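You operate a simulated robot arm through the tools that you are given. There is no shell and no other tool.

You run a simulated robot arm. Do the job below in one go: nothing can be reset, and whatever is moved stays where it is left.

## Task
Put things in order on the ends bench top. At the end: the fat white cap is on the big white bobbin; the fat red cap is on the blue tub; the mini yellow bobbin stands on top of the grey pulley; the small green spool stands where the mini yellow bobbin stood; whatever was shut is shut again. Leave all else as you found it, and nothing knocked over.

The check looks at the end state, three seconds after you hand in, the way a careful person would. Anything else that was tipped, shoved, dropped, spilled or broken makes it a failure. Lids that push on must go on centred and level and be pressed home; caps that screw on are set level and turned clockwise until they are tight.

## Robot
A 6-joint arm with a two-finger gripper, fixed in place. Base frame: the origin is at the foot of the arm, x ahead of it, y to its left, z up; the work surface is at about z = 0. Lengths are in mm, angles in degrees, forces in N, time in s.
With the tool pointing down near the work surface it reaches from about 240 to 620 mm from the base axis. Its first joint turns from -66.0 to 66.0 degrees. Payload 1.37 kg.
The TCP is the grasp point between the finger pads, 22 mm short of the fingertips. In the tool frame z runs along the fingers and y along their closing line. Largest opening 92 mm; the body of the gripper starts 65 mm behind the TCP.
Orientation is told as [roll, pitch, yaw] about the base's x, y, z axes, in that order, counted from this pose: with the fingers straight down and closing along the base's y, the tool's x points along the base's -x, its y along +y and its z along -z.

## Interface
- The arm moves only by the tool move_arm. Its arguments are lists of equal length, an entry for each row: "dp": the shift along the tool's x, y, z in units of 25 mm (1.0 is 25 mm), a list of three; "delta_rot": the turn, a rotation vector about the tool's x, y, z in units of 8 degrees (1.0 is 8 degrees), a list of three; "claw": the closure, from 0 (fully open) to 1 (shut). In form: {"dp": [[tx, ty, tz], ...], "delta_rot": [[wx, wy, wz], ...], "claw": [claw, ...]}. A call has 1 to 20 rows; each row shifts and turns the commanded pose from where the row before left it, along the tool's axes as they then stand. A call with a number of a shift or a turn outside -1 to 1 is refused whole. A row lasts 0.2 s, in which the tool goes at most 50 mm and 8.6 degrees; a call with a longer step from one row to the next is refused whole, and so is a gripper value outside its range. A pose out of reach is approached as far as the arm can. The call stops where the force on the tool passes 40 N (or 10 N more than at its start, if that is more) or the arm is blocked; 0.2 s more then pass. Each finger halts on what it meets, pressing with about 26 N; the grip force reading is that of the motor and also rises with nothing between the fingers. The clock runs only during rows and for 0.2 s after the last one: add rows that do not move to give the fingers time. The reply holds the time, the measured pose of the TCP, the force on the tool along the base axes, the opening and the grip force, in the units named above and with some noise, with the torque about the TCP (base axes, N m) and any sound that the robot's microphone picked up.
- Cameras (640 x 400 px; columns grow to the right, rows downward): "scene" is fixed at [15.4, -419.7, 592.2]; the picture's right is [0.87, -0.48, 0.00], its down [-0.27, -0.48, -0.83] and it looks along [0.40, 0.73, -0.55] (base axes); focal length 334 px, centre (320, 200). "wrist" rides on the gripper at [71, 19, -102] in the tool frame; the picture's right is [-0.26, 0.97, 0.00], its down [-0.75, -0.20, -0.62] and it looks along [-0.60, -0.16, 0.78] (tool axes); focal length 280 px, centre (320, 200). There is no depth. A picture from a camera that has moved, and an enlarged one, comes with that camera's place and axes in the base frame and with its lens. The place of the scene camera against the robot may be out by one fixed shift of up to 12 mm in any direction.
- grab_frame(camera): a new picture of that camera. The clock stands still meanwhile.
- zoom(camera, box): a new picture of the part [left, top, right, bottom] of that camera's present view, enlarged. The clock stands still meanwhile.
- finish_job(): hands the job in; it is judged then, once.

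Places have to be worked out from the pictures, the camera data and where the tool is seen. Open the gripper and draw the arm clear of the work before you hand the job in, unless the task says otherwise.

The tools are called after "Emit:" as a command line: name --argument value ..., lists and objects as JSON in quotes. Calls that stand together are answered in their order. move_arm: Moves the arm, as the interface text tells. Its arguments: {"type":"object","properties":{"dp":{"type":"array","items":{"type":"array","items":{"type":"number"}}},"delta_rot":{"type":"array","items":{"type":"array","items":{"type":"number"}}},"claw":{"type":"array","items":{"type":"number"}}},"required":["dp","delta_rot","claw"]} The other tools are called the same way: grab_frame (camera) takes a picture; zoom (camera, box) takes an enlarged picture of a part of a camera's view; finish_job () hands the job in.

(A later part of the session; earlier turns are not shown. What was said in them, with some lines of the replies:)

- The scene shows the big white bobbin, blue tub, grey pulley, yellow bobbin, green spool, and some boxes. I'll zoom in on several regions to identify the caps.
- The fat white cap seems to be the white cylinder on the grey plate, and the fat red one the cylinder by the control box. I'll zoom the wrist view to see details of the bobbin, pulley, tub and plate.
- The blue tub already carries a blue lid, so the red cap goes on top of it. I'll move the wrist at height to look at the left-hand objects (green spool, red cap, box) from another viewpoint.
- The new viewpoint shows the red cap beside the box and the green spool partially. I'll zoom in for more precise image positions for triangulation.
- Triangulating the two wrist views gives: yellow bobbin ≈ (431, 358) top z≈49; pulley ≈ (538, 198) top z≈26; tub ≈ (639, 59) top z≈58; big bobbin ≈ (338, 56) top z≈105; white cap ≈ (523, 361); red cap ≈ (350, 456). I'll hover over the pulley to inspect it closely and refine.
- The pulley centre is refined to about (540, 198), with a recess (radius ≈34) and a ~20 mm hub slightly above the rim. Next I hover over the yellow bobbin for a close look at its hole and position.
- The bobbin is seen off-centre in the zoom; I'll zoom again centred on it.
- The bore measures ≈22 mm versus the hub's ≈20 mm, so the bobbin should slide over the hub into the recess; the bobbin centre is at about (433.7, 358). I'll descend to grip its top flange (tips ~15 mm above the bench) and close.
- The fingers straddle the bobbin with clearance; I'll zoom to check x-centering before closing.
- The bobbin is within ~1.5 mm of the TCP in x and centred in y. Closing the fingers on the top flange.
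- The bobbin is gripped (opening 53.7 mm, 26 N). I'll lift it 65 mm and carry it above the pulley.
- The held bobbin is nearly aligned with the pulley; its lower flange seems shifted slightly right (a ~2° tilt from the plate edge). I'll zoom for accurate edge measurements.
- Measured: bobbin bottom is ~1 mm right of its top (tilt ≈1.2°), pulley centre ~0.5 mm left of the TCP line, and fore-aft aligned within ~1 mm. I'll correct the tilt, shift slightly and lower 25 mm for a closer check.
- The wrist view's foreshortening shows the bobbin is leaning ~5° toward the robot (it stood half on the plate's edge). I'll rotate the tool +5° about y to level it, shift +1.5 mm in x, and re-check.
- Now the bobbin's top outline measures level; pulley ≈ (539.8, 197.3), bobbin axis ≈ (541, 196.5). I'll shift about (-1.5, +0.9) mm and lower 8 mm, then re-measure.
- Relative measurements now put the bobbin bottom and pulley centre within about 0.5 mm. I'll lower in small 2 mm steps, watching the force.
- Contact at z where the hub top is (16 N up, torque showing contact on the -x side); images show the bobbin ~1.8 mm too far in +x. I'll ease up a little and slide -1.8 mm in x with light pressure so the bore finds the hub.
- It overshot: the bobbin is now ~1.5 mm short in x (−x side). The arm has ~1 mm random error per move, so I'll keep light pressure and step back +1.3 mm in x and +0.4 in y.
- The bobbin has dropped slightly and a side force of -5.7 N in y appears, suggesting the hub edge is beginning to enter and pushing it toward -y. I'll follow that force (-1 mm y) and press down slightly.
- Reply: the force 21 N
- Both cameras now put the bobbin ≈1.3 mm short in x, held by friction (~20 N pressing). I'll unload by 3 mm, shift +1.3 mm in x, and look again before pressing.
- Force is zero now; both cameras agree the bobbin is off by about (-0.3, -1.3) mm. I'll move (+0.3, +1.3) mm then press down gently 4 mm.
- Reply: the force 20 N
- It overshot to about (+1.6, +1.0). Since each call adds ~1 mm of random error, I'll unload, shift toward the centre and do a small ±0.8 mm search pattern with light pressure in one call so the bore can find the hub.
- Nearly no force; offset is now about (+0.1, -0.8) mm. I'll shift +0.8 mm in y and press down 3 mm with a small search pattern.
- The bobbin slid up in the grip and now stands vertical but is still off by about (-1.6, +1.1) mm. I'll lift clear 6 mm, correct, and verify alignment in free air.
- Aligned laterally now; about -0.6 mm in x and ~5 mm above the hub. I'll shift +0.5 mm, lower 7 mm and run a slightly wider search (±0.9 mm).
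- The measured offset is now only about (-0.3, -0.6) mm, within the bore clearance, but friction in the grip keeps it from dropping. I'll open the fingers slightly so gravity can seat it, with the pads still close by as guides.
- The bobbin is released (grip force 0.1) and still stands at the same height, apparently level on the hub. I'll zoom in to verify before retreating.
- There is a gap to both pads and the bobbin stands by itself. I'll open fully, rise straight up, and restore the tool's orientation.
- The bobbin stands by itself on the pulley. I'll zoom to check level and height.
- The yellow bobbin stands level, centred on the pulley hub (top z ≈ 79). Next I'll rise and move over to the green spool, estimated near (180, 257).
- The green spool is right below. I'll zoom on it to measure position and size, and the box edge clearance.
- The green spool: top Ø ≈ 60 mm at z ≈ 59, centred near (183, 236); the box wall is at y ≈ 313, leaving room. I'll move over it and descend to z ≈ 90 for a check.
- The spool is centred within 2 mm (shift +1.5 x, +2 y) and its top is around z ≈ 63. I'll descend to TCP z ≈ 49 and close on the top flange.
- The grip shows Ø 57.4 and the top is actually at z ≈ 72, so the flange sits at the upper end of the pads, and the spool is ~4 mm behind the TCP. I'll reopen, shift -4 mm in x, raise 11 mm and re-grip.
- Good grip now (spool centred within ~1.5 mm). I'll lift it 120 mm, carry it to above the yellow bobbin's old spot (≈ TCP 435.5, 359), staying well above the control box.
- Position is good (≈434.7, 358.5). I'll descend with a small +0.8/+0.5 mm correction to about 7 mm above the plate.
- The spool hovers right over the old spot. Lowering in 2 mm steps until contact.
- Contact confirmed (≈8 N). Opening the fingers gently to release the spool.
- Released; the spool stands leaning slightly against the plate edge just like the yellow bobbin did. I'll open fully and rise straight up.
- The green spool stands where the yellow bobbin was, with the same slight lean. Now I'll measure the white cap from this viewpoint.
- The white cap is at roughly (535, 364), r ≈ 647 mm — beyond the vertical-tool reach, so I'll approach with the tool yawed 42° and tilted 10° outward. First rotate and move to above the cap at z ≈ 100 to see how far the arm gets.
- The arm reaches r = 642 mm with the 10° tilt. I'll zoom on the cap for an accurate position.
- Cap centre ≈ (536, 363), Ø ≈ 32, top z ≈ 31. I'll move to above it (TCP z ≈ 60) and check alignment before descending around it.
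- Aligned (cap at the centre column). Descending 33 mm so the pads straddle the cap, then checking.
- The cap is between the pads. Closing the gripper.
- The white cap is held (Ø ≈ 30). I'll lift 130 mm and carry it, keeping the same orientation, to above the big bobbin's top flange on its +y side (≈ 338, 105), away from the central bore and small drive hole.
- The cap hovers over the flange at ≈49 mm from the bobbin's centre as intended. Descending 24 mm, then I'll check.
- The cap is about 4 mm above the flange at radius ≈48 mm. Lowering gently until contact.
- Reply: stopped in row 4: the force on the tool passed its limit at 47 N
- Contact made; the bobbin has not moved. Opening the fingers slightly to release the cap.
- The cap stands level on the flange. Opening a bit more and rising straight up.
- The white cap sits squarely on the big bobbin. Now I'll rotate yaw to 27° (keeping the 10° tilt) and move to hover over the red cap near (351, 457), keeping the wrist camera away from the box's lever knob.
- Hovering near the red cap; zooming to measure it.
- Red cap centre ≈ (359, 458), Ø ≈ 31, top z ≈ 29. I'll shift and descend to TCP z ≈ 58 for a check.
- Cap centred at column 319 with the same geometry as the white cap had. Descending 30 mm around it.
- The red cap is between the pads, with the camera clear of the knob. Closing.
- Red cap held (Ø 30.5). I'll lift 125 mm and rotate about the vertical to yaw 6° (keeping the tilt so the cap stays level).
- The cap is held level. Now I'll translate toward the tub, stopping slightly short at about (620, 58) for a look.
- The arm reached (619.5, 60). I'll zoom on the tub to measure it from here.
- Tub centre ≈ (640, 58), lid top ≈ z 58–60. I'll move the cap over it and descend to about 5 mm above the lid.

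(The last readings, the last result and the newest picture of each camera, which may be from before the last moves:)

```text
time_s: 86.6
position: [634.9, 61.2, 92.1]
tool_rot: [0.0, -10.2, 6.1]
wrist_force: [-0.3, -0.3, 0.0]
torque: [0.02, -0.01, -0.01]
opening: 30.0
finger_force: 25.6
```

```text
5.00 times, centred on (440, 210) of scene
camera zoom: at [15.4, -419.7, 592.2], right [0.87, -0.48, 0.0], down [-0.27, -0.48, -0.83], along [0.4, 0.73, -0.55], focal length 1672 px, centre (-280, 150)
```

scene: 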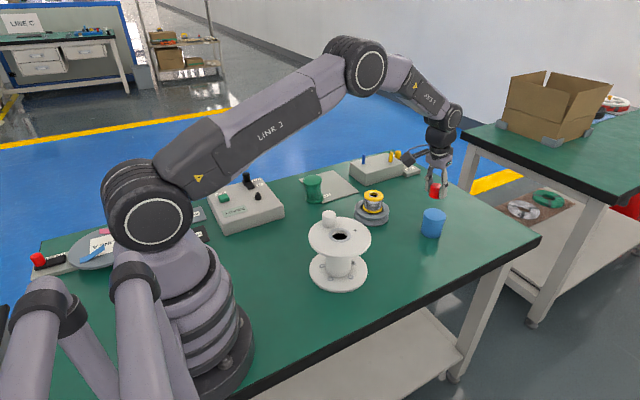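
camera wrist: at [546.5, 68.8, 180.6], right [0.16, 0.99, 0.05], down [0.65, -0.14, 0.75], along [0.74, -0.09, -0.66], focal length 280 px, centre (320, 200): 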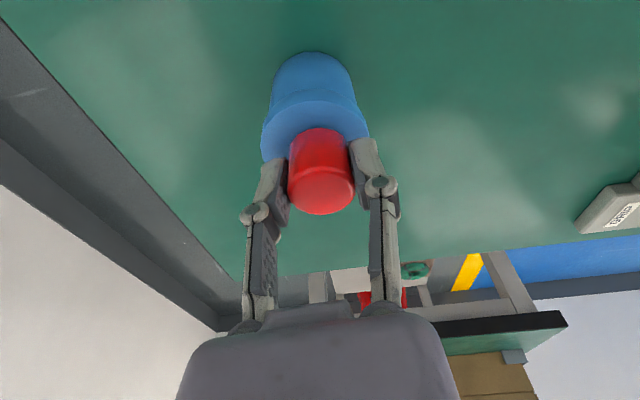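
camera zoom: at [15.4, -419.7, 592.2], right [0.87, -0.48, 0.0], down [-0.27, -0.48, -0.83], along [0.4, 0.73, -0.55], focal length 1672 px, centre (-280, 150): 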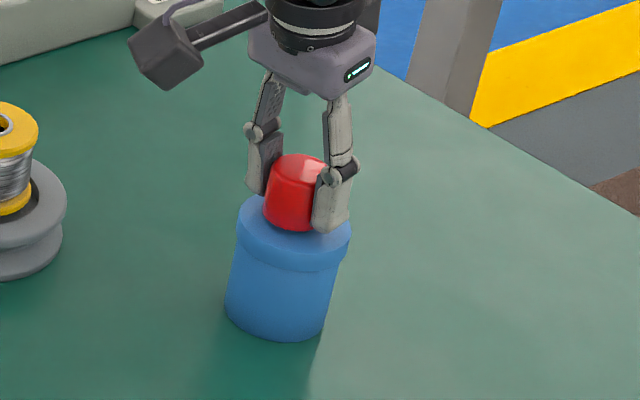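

The cap bottom is ~5 mm above the lid; I need about +2.3 mm outward and −1.8 mm sideways to centre it. Applying that and lowering in 1 mm steps.

Emit:
move_arm --dp '[[-0.09, -0.072, 0.016], [0, 0, 0], [0.0071, 0, 0.0394], [0.0071, 0, 0.0394], [0.0071, 0, 0.0394], [0, 0, 0]]' --delta_rot '[[0, 0, 0], [0, 0, 0], [0, 0, 0], [0, 0, 0], [0, 0, 0], [0, 0, 0]]' --claw '[0.8, 0.8, 0.8, 0.8, 0.8, 0.8]'

Emit:
zoom --camera "wrist" --box '[240, 40, 400, 230]'

Emit:
zoom --camera "scene" --box '[390, 170, 490, 250]'

```text
time_s: 88.0
position: [638.3, 59.7, 89.1]
tool_rot: [0.0, -10.3, 6.0]
wrist_force: [-0.5, -0.6, 3.0]
torque: [-0.09, 0.0, -0.02]
opening: 30.1
finger_force: 26.2
```

```text
2.11 times, centred on (320, 135) of wrist
camera zoom: at [548.9, 68.2, 177.2], right [0.16, 0.99, 0.05], down [0.65, -0.14, 0.75], along [0.75, -0.09, -0.66], focal length 590 px, centre (320, 337)
```

zoom: 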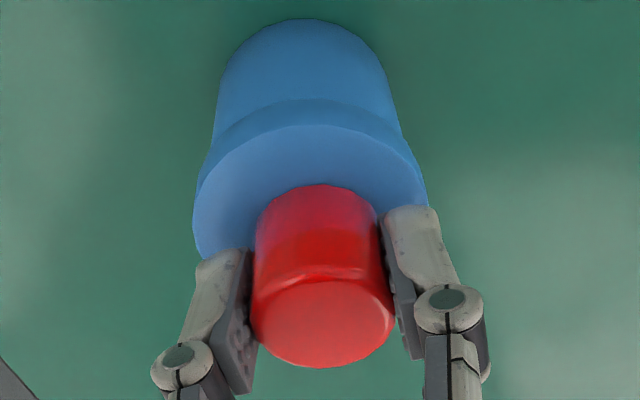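

```text
5.00 times, centred on (440, 210) of scene
camera zoom: at [15.4, -419.7, 592.2], right [0.87, -0.48, 0.0], down [-0.27, -0.48, -0.83], along [0.4, 0.73, -0.55], focal length 1672 px, centre (-280, 150)
```

zoom: 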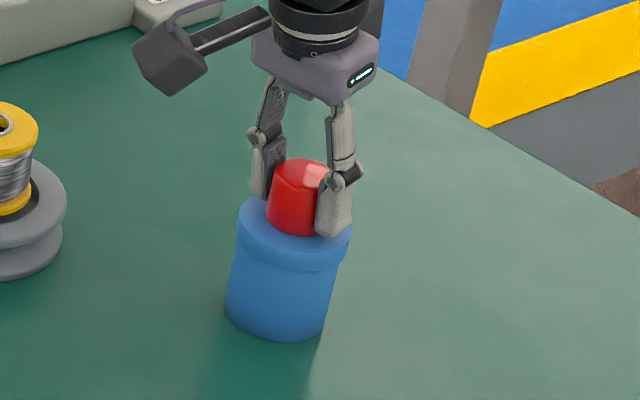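

Just touching (3 N). The cap is ~2 mm toward +y of the lid centre, so I'll lift 2 mm, shift −2 mm, and set it down again.

Emit:
move_arm --dp '[[-0.0142, 0, -0.0788], [0, -0.08, 0], [0, 0, 0], [0.0071, 0, 0.0394], [0.0071, 0, 0.0394], [0.0053, 0, 0.0295], [0, 0, 0]]' --delta_rot '[[0, 0, 0], [0, 0, 0], [0, 0, 0], [0, 0, 0], [0, 0, 0], [0, 0, 0], [0, 0, 0]]' --claw '[0.8, 0.8, 0.8, 0.8, 0.8, 0.8, 0.8]'

Emit:
zoom --camera "wrist" --box '[240, 40, 400, 230]'

Emit:
zoom --camera "scene" --box '[390, 170, 490, 250]'

```text
time_s: 89.6
position: [639.3, 58.2, 87.5]
tool_rot: [0.0, -10.4, 6.1]
wrist_force: [-0.7, 1.5, 13.6]
torque: [-0.01, 0.05, -0.01]
opening: 29.9
finger_force: 26.3
```

```text
2.11 times, centred on (320, 135) of wrist
camera zoom: at [549.4, 65.7, 176.8], right [0.16, 0.99, 0.05], down [0.65, -0.14, 0.75], along [0.75, -0.09, -0.66], focal length 590 px, centre (320, 337)
```

zoom: 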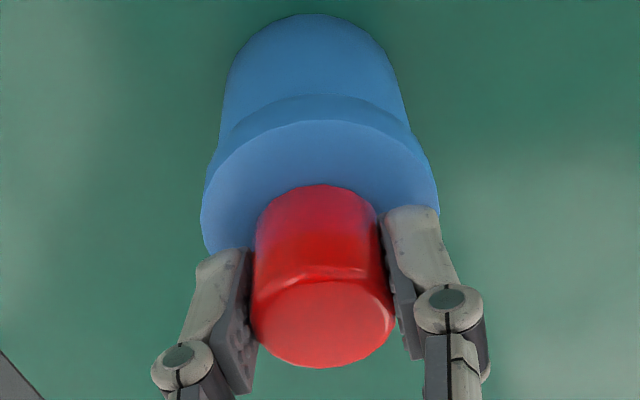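

```text
5.00 times, centred on (440, 210) of scene
camera zoom: at [15.3, -419.7, 592.2], right [0.88, -0.48, 0.0], down [-0.27, -0.48, -0.83], along [0.4, 0.73, -0.55], focal length 1672 px, centre (-280, 150)
```

zoom: 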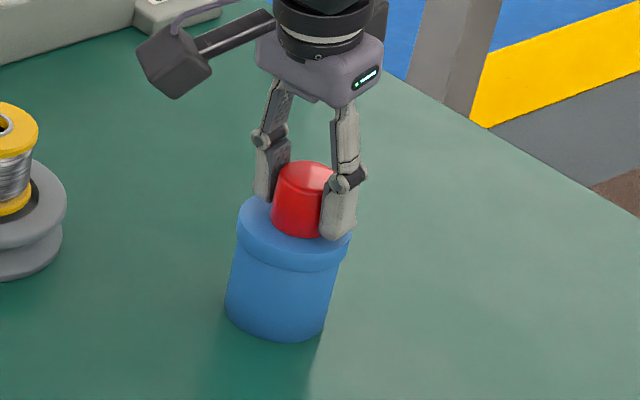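

Centred within ~2 mm now and resting (13.6 N). Releasing the cap.

Emit:
move_arm --dp '[[0, 0, 0], [0, 0, 0], [0, 0, 0], [0, 0, 0]]' --delta_rot '[[0, 0, 0], [0, 0, 0], [0, 0, 0], [0, 0, 0]]' --claw '[0.66, 0.62, 0.58, 0.55]'

Emit:
zoom --camera "wrist" --box '[240, 40, 400, 230]'

Emit:
zoom --camera "scene" --box '[390, 170, 490, 250]'

```text
time_s: 90.6
position: [637.3, 58.4, 87.3]
tool_rot: [0.0, -10.3, 6.0]
wrist_force: [0.9, 0.0, 0.3]
torque: [-0.01, 0.03, -0.02]
opening: 41.3
finger_force: 0.1
```

```text
2.11 times, centred on (320, 135) of wrist
camera zoom: at [548.7, 65.6, 175.5], right [0.16, 0.99, 0.05], down [0.65, -0.14, 0.75], along [0.74, -0.09, -0.66], focal length 590 px, centre (320, 337)
```

zoom: 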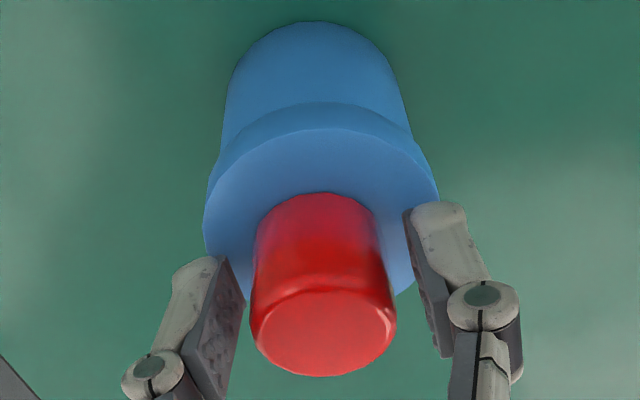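

```text
5.00 times, centred on (440, 210) of scene
camera zoom: at [15.4, -419.7, 592.2], right [0.87, -0.48, 0.0], down [-0.27, -0.48, -0.83], along [0.4, 0.73, -0.55], focal length 1672 px, centre (-280, 150)
```

zoom: 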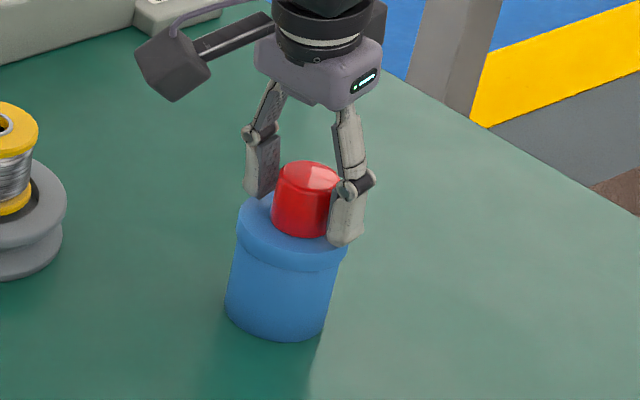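

The red cap stands on the tub lid. Opening wider, rising straight up, then withdrawing.

Emit:
move_arm --dp '[[0, 0, 0], [-0.06, 0, -0.34], [-0.14, 0, -0.8], [-0.14, 0, -0.8], [-0.15, 0, -0.85], [-0.15, 0, -0.85], [0.6, 0, -0.3], [0.8, 0, -0.3], [0.8, 0, -0.3], [0.8, 0, -0.3], [0, 0, 0]]' --delta_rot '[[0, 0, 0], [0, 0, 0], [0, 0, 0], [0, 0, 0], [0, 0, 0], [0, 0, 0], [0, 0, 0], [0, 0, 0], [0, 0, 0], [0, 0, 0], [0, 0, 0]]' --claw '[0.45, 0.42, 0.42, 0.42, 0.42, 0.42, 0.42, 0.42, 0.42, 0.42, 0.42]'

Emit:
grab_frame --camera "scene"

Emit:
grab_frame --camera "wrist"

```text
time_s: 93.0
position: [557.1, 49.8, 194.2]
tool_rot: [0.0, -10.2, 6.0]
wrist_force: [0.1, 0.2, -0.1]
torque: [0.02, -0.02, -0.01]
opening: 53.5
finger_force: 0.1
```

```text
taken
```

scene: 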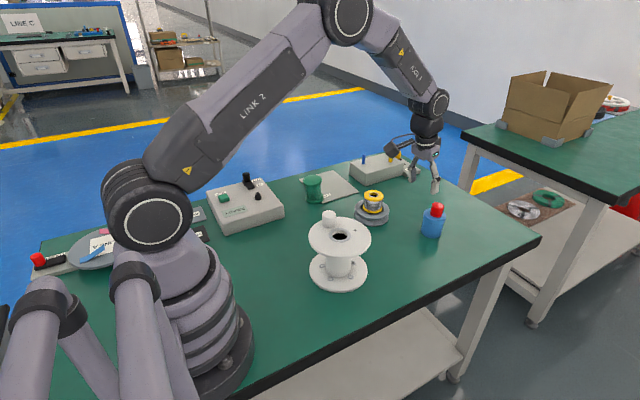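

```text
taken
camera wrist: at [468.8, 56.5, 282.4], right [0.16, 0.99, 0.05], down [0.65, -0.14, 0.75], along [0.74, -0.09, -0.66], focal length 280 px, centre (320, 200)
```

wrist: 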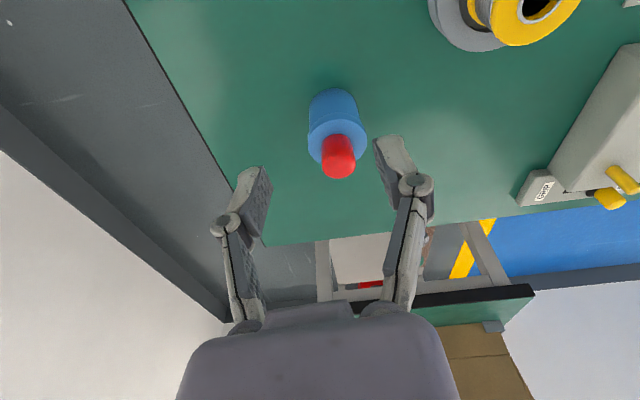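

All four objects are placed. I'll raise the arm, retract it to near its start pose, and open the gripper fully, then inspect everything.

Emit:
move_arm --dp '[[-0.166, 0, -0.925], [-0.166, 0, -0.925], [-0.166, 0, -0.925], [-0.166, 0, -0.925], [-0.166, 0, -0.925], [-0.166, 0, -0.925], [-0.166, 0, -0.925], [0.8, 0.45, -0.14], [0.8, 0.45, -0.14], [0.8, 0.45, -0.14], [0.8, 0.45, -0.14], [0.8, 0.45, -0.14], [0.8, 0.45, -0.14], [0.8, 0.45, -0.14], [0.8, 0.45, -0.14], [0.8, 0.45, -0.14], [0.8, 0.45, -0.14], [0, 0, 0]]' --delta_rot '[[0, 0, 0], [0, 0, 0], [0, 0, 0], [0, 0, 0], [0, 0, 0], [0, 0, 0], [0, 0, 0], [0, 0, 0], [0, 0, 0], [0, 0, 0], [0, 0, 0], [0, 0, 0], [0, 0, 0], [0, 0, 0], [0, 0, 0], [0, 0.625, 0], [0, 0.625, 0], [0, 0, 0]]' --claw '[0.3, 0.2, 0.1, 0, 0, 0, 0, 0, 0, 0, 0, 0, 0, 0, 0, 0, 0, 0]'

Emit:
grab_frame --camera "scene"

Emit:
grab_frame --camera "wrist"

Emit:
zoom --camera "scene" --box '[290, 140, 450, 240]'

Emit:
zoom --camera "scene" --box '[200, 160, 300, 260]'

```text
time_s: 96.8
position: [346.0, 139.8, 358.6]
tool_rot: [0.0, -0.2, 5.9]
wrist_force: [0.5, -0.2, -0.1]
torque: [0.01, 0.0, -0.01]
opening: 92.0
finger_force: 0.1
```

```text
taken
```

scene: 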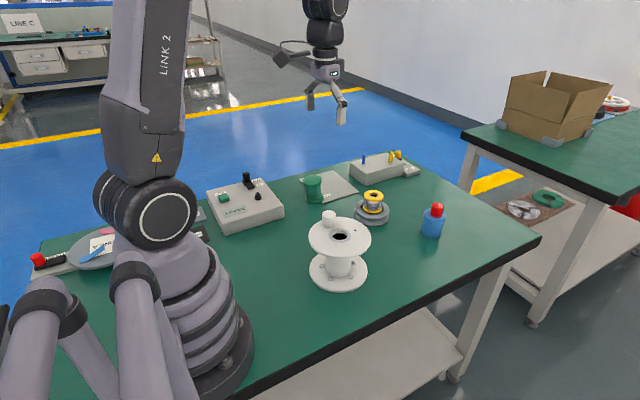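

```text
taken
camera wrist: at [272.4, 149.4, 461.5], right [0.16, 0.99, 0.0], down [0.77, -0.13, 0.63], along [0.62, -0.1, -0.78], focal length 280 px, centre (320, 200)
```

wrist: 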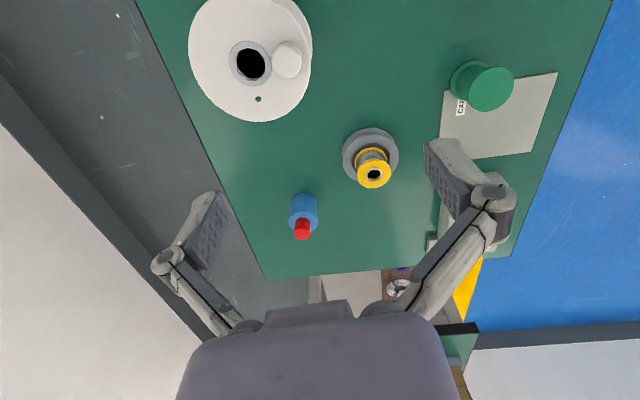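

```text
4.00 times, centred on (370, 190) of scene
camera zoom: at [15.4, -419.7, 592.2], right [0.88, -0.48, 0.0], down [-0.27, -0.48, -0.83], along [0.4, 0.73, -0.55], focal length 1337 px, centre (120, 240)
```

zoom: 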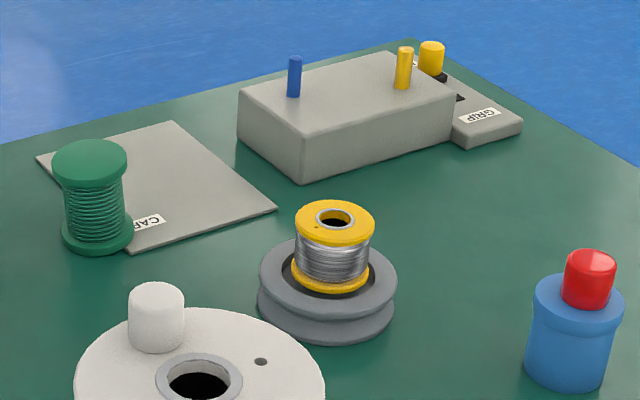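

```text
4.00 times, centred on (250, 210) of scene
camera zoom: at [15.4, -419.7, 592.2], right [0.88, -0.48, 0.0], down [-0.27, -0.48, -0.83], along [0.4, 0.73, -0.55], focal length 1337 px, centre (600, 160)
```

zoom: 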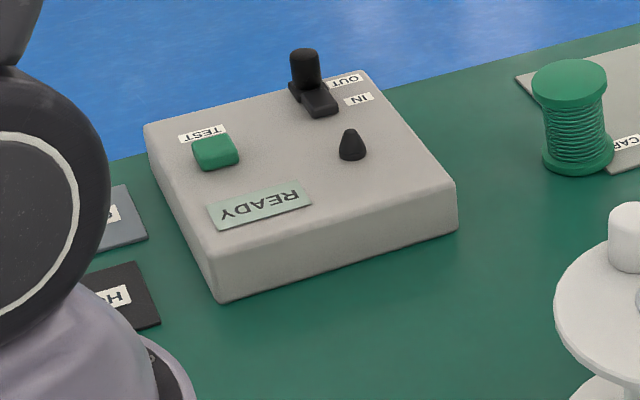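

Everything checks out. The white cap is on the big bobbin, the red cap is on the tub, and the yellow bobbin stands on the pulley. The green spool stands on the old yellow spot, about 4 mm off, with the same slight lean over the plate edge that the yellow one had. The pulley, tub, plate and boxes have not moved, nothing was opened, and the arm is clear with the gripper open, so I'm handing in.

Emit:
finish_job

```text
The job is handed in.
```

The job is handed in, with all four pieces placed and nothing tipped, dropped or opened.

- **White cap:** it stands level on the big bobbin's top flange, on the side away from the robot's right. I kept it off the central hole, which is wider than the cap.
- **Red cap:** it stands on the blue tub's lid, within about 3 mm of centre. The tub was already shut with its own blue lid, and I left that on.
- **Yellow bobbin:** it stands upright on the pulley's centre hub. It did not drop down over the hub into the recess. It stayed put on its own through the rest of the job.
- **Green spool:** it stands about 4 mm from where the yellow bobbin was. It leans about 5° because that spot straddles the edge of the "CAPS" plate. The yellow bobbin leaned there by about the same amount at the start.

In the final pictures the pulley, tub, big bobbin, plate and the READY box match their starting positions. The gripper is open and the arm is raised clear of the bench.
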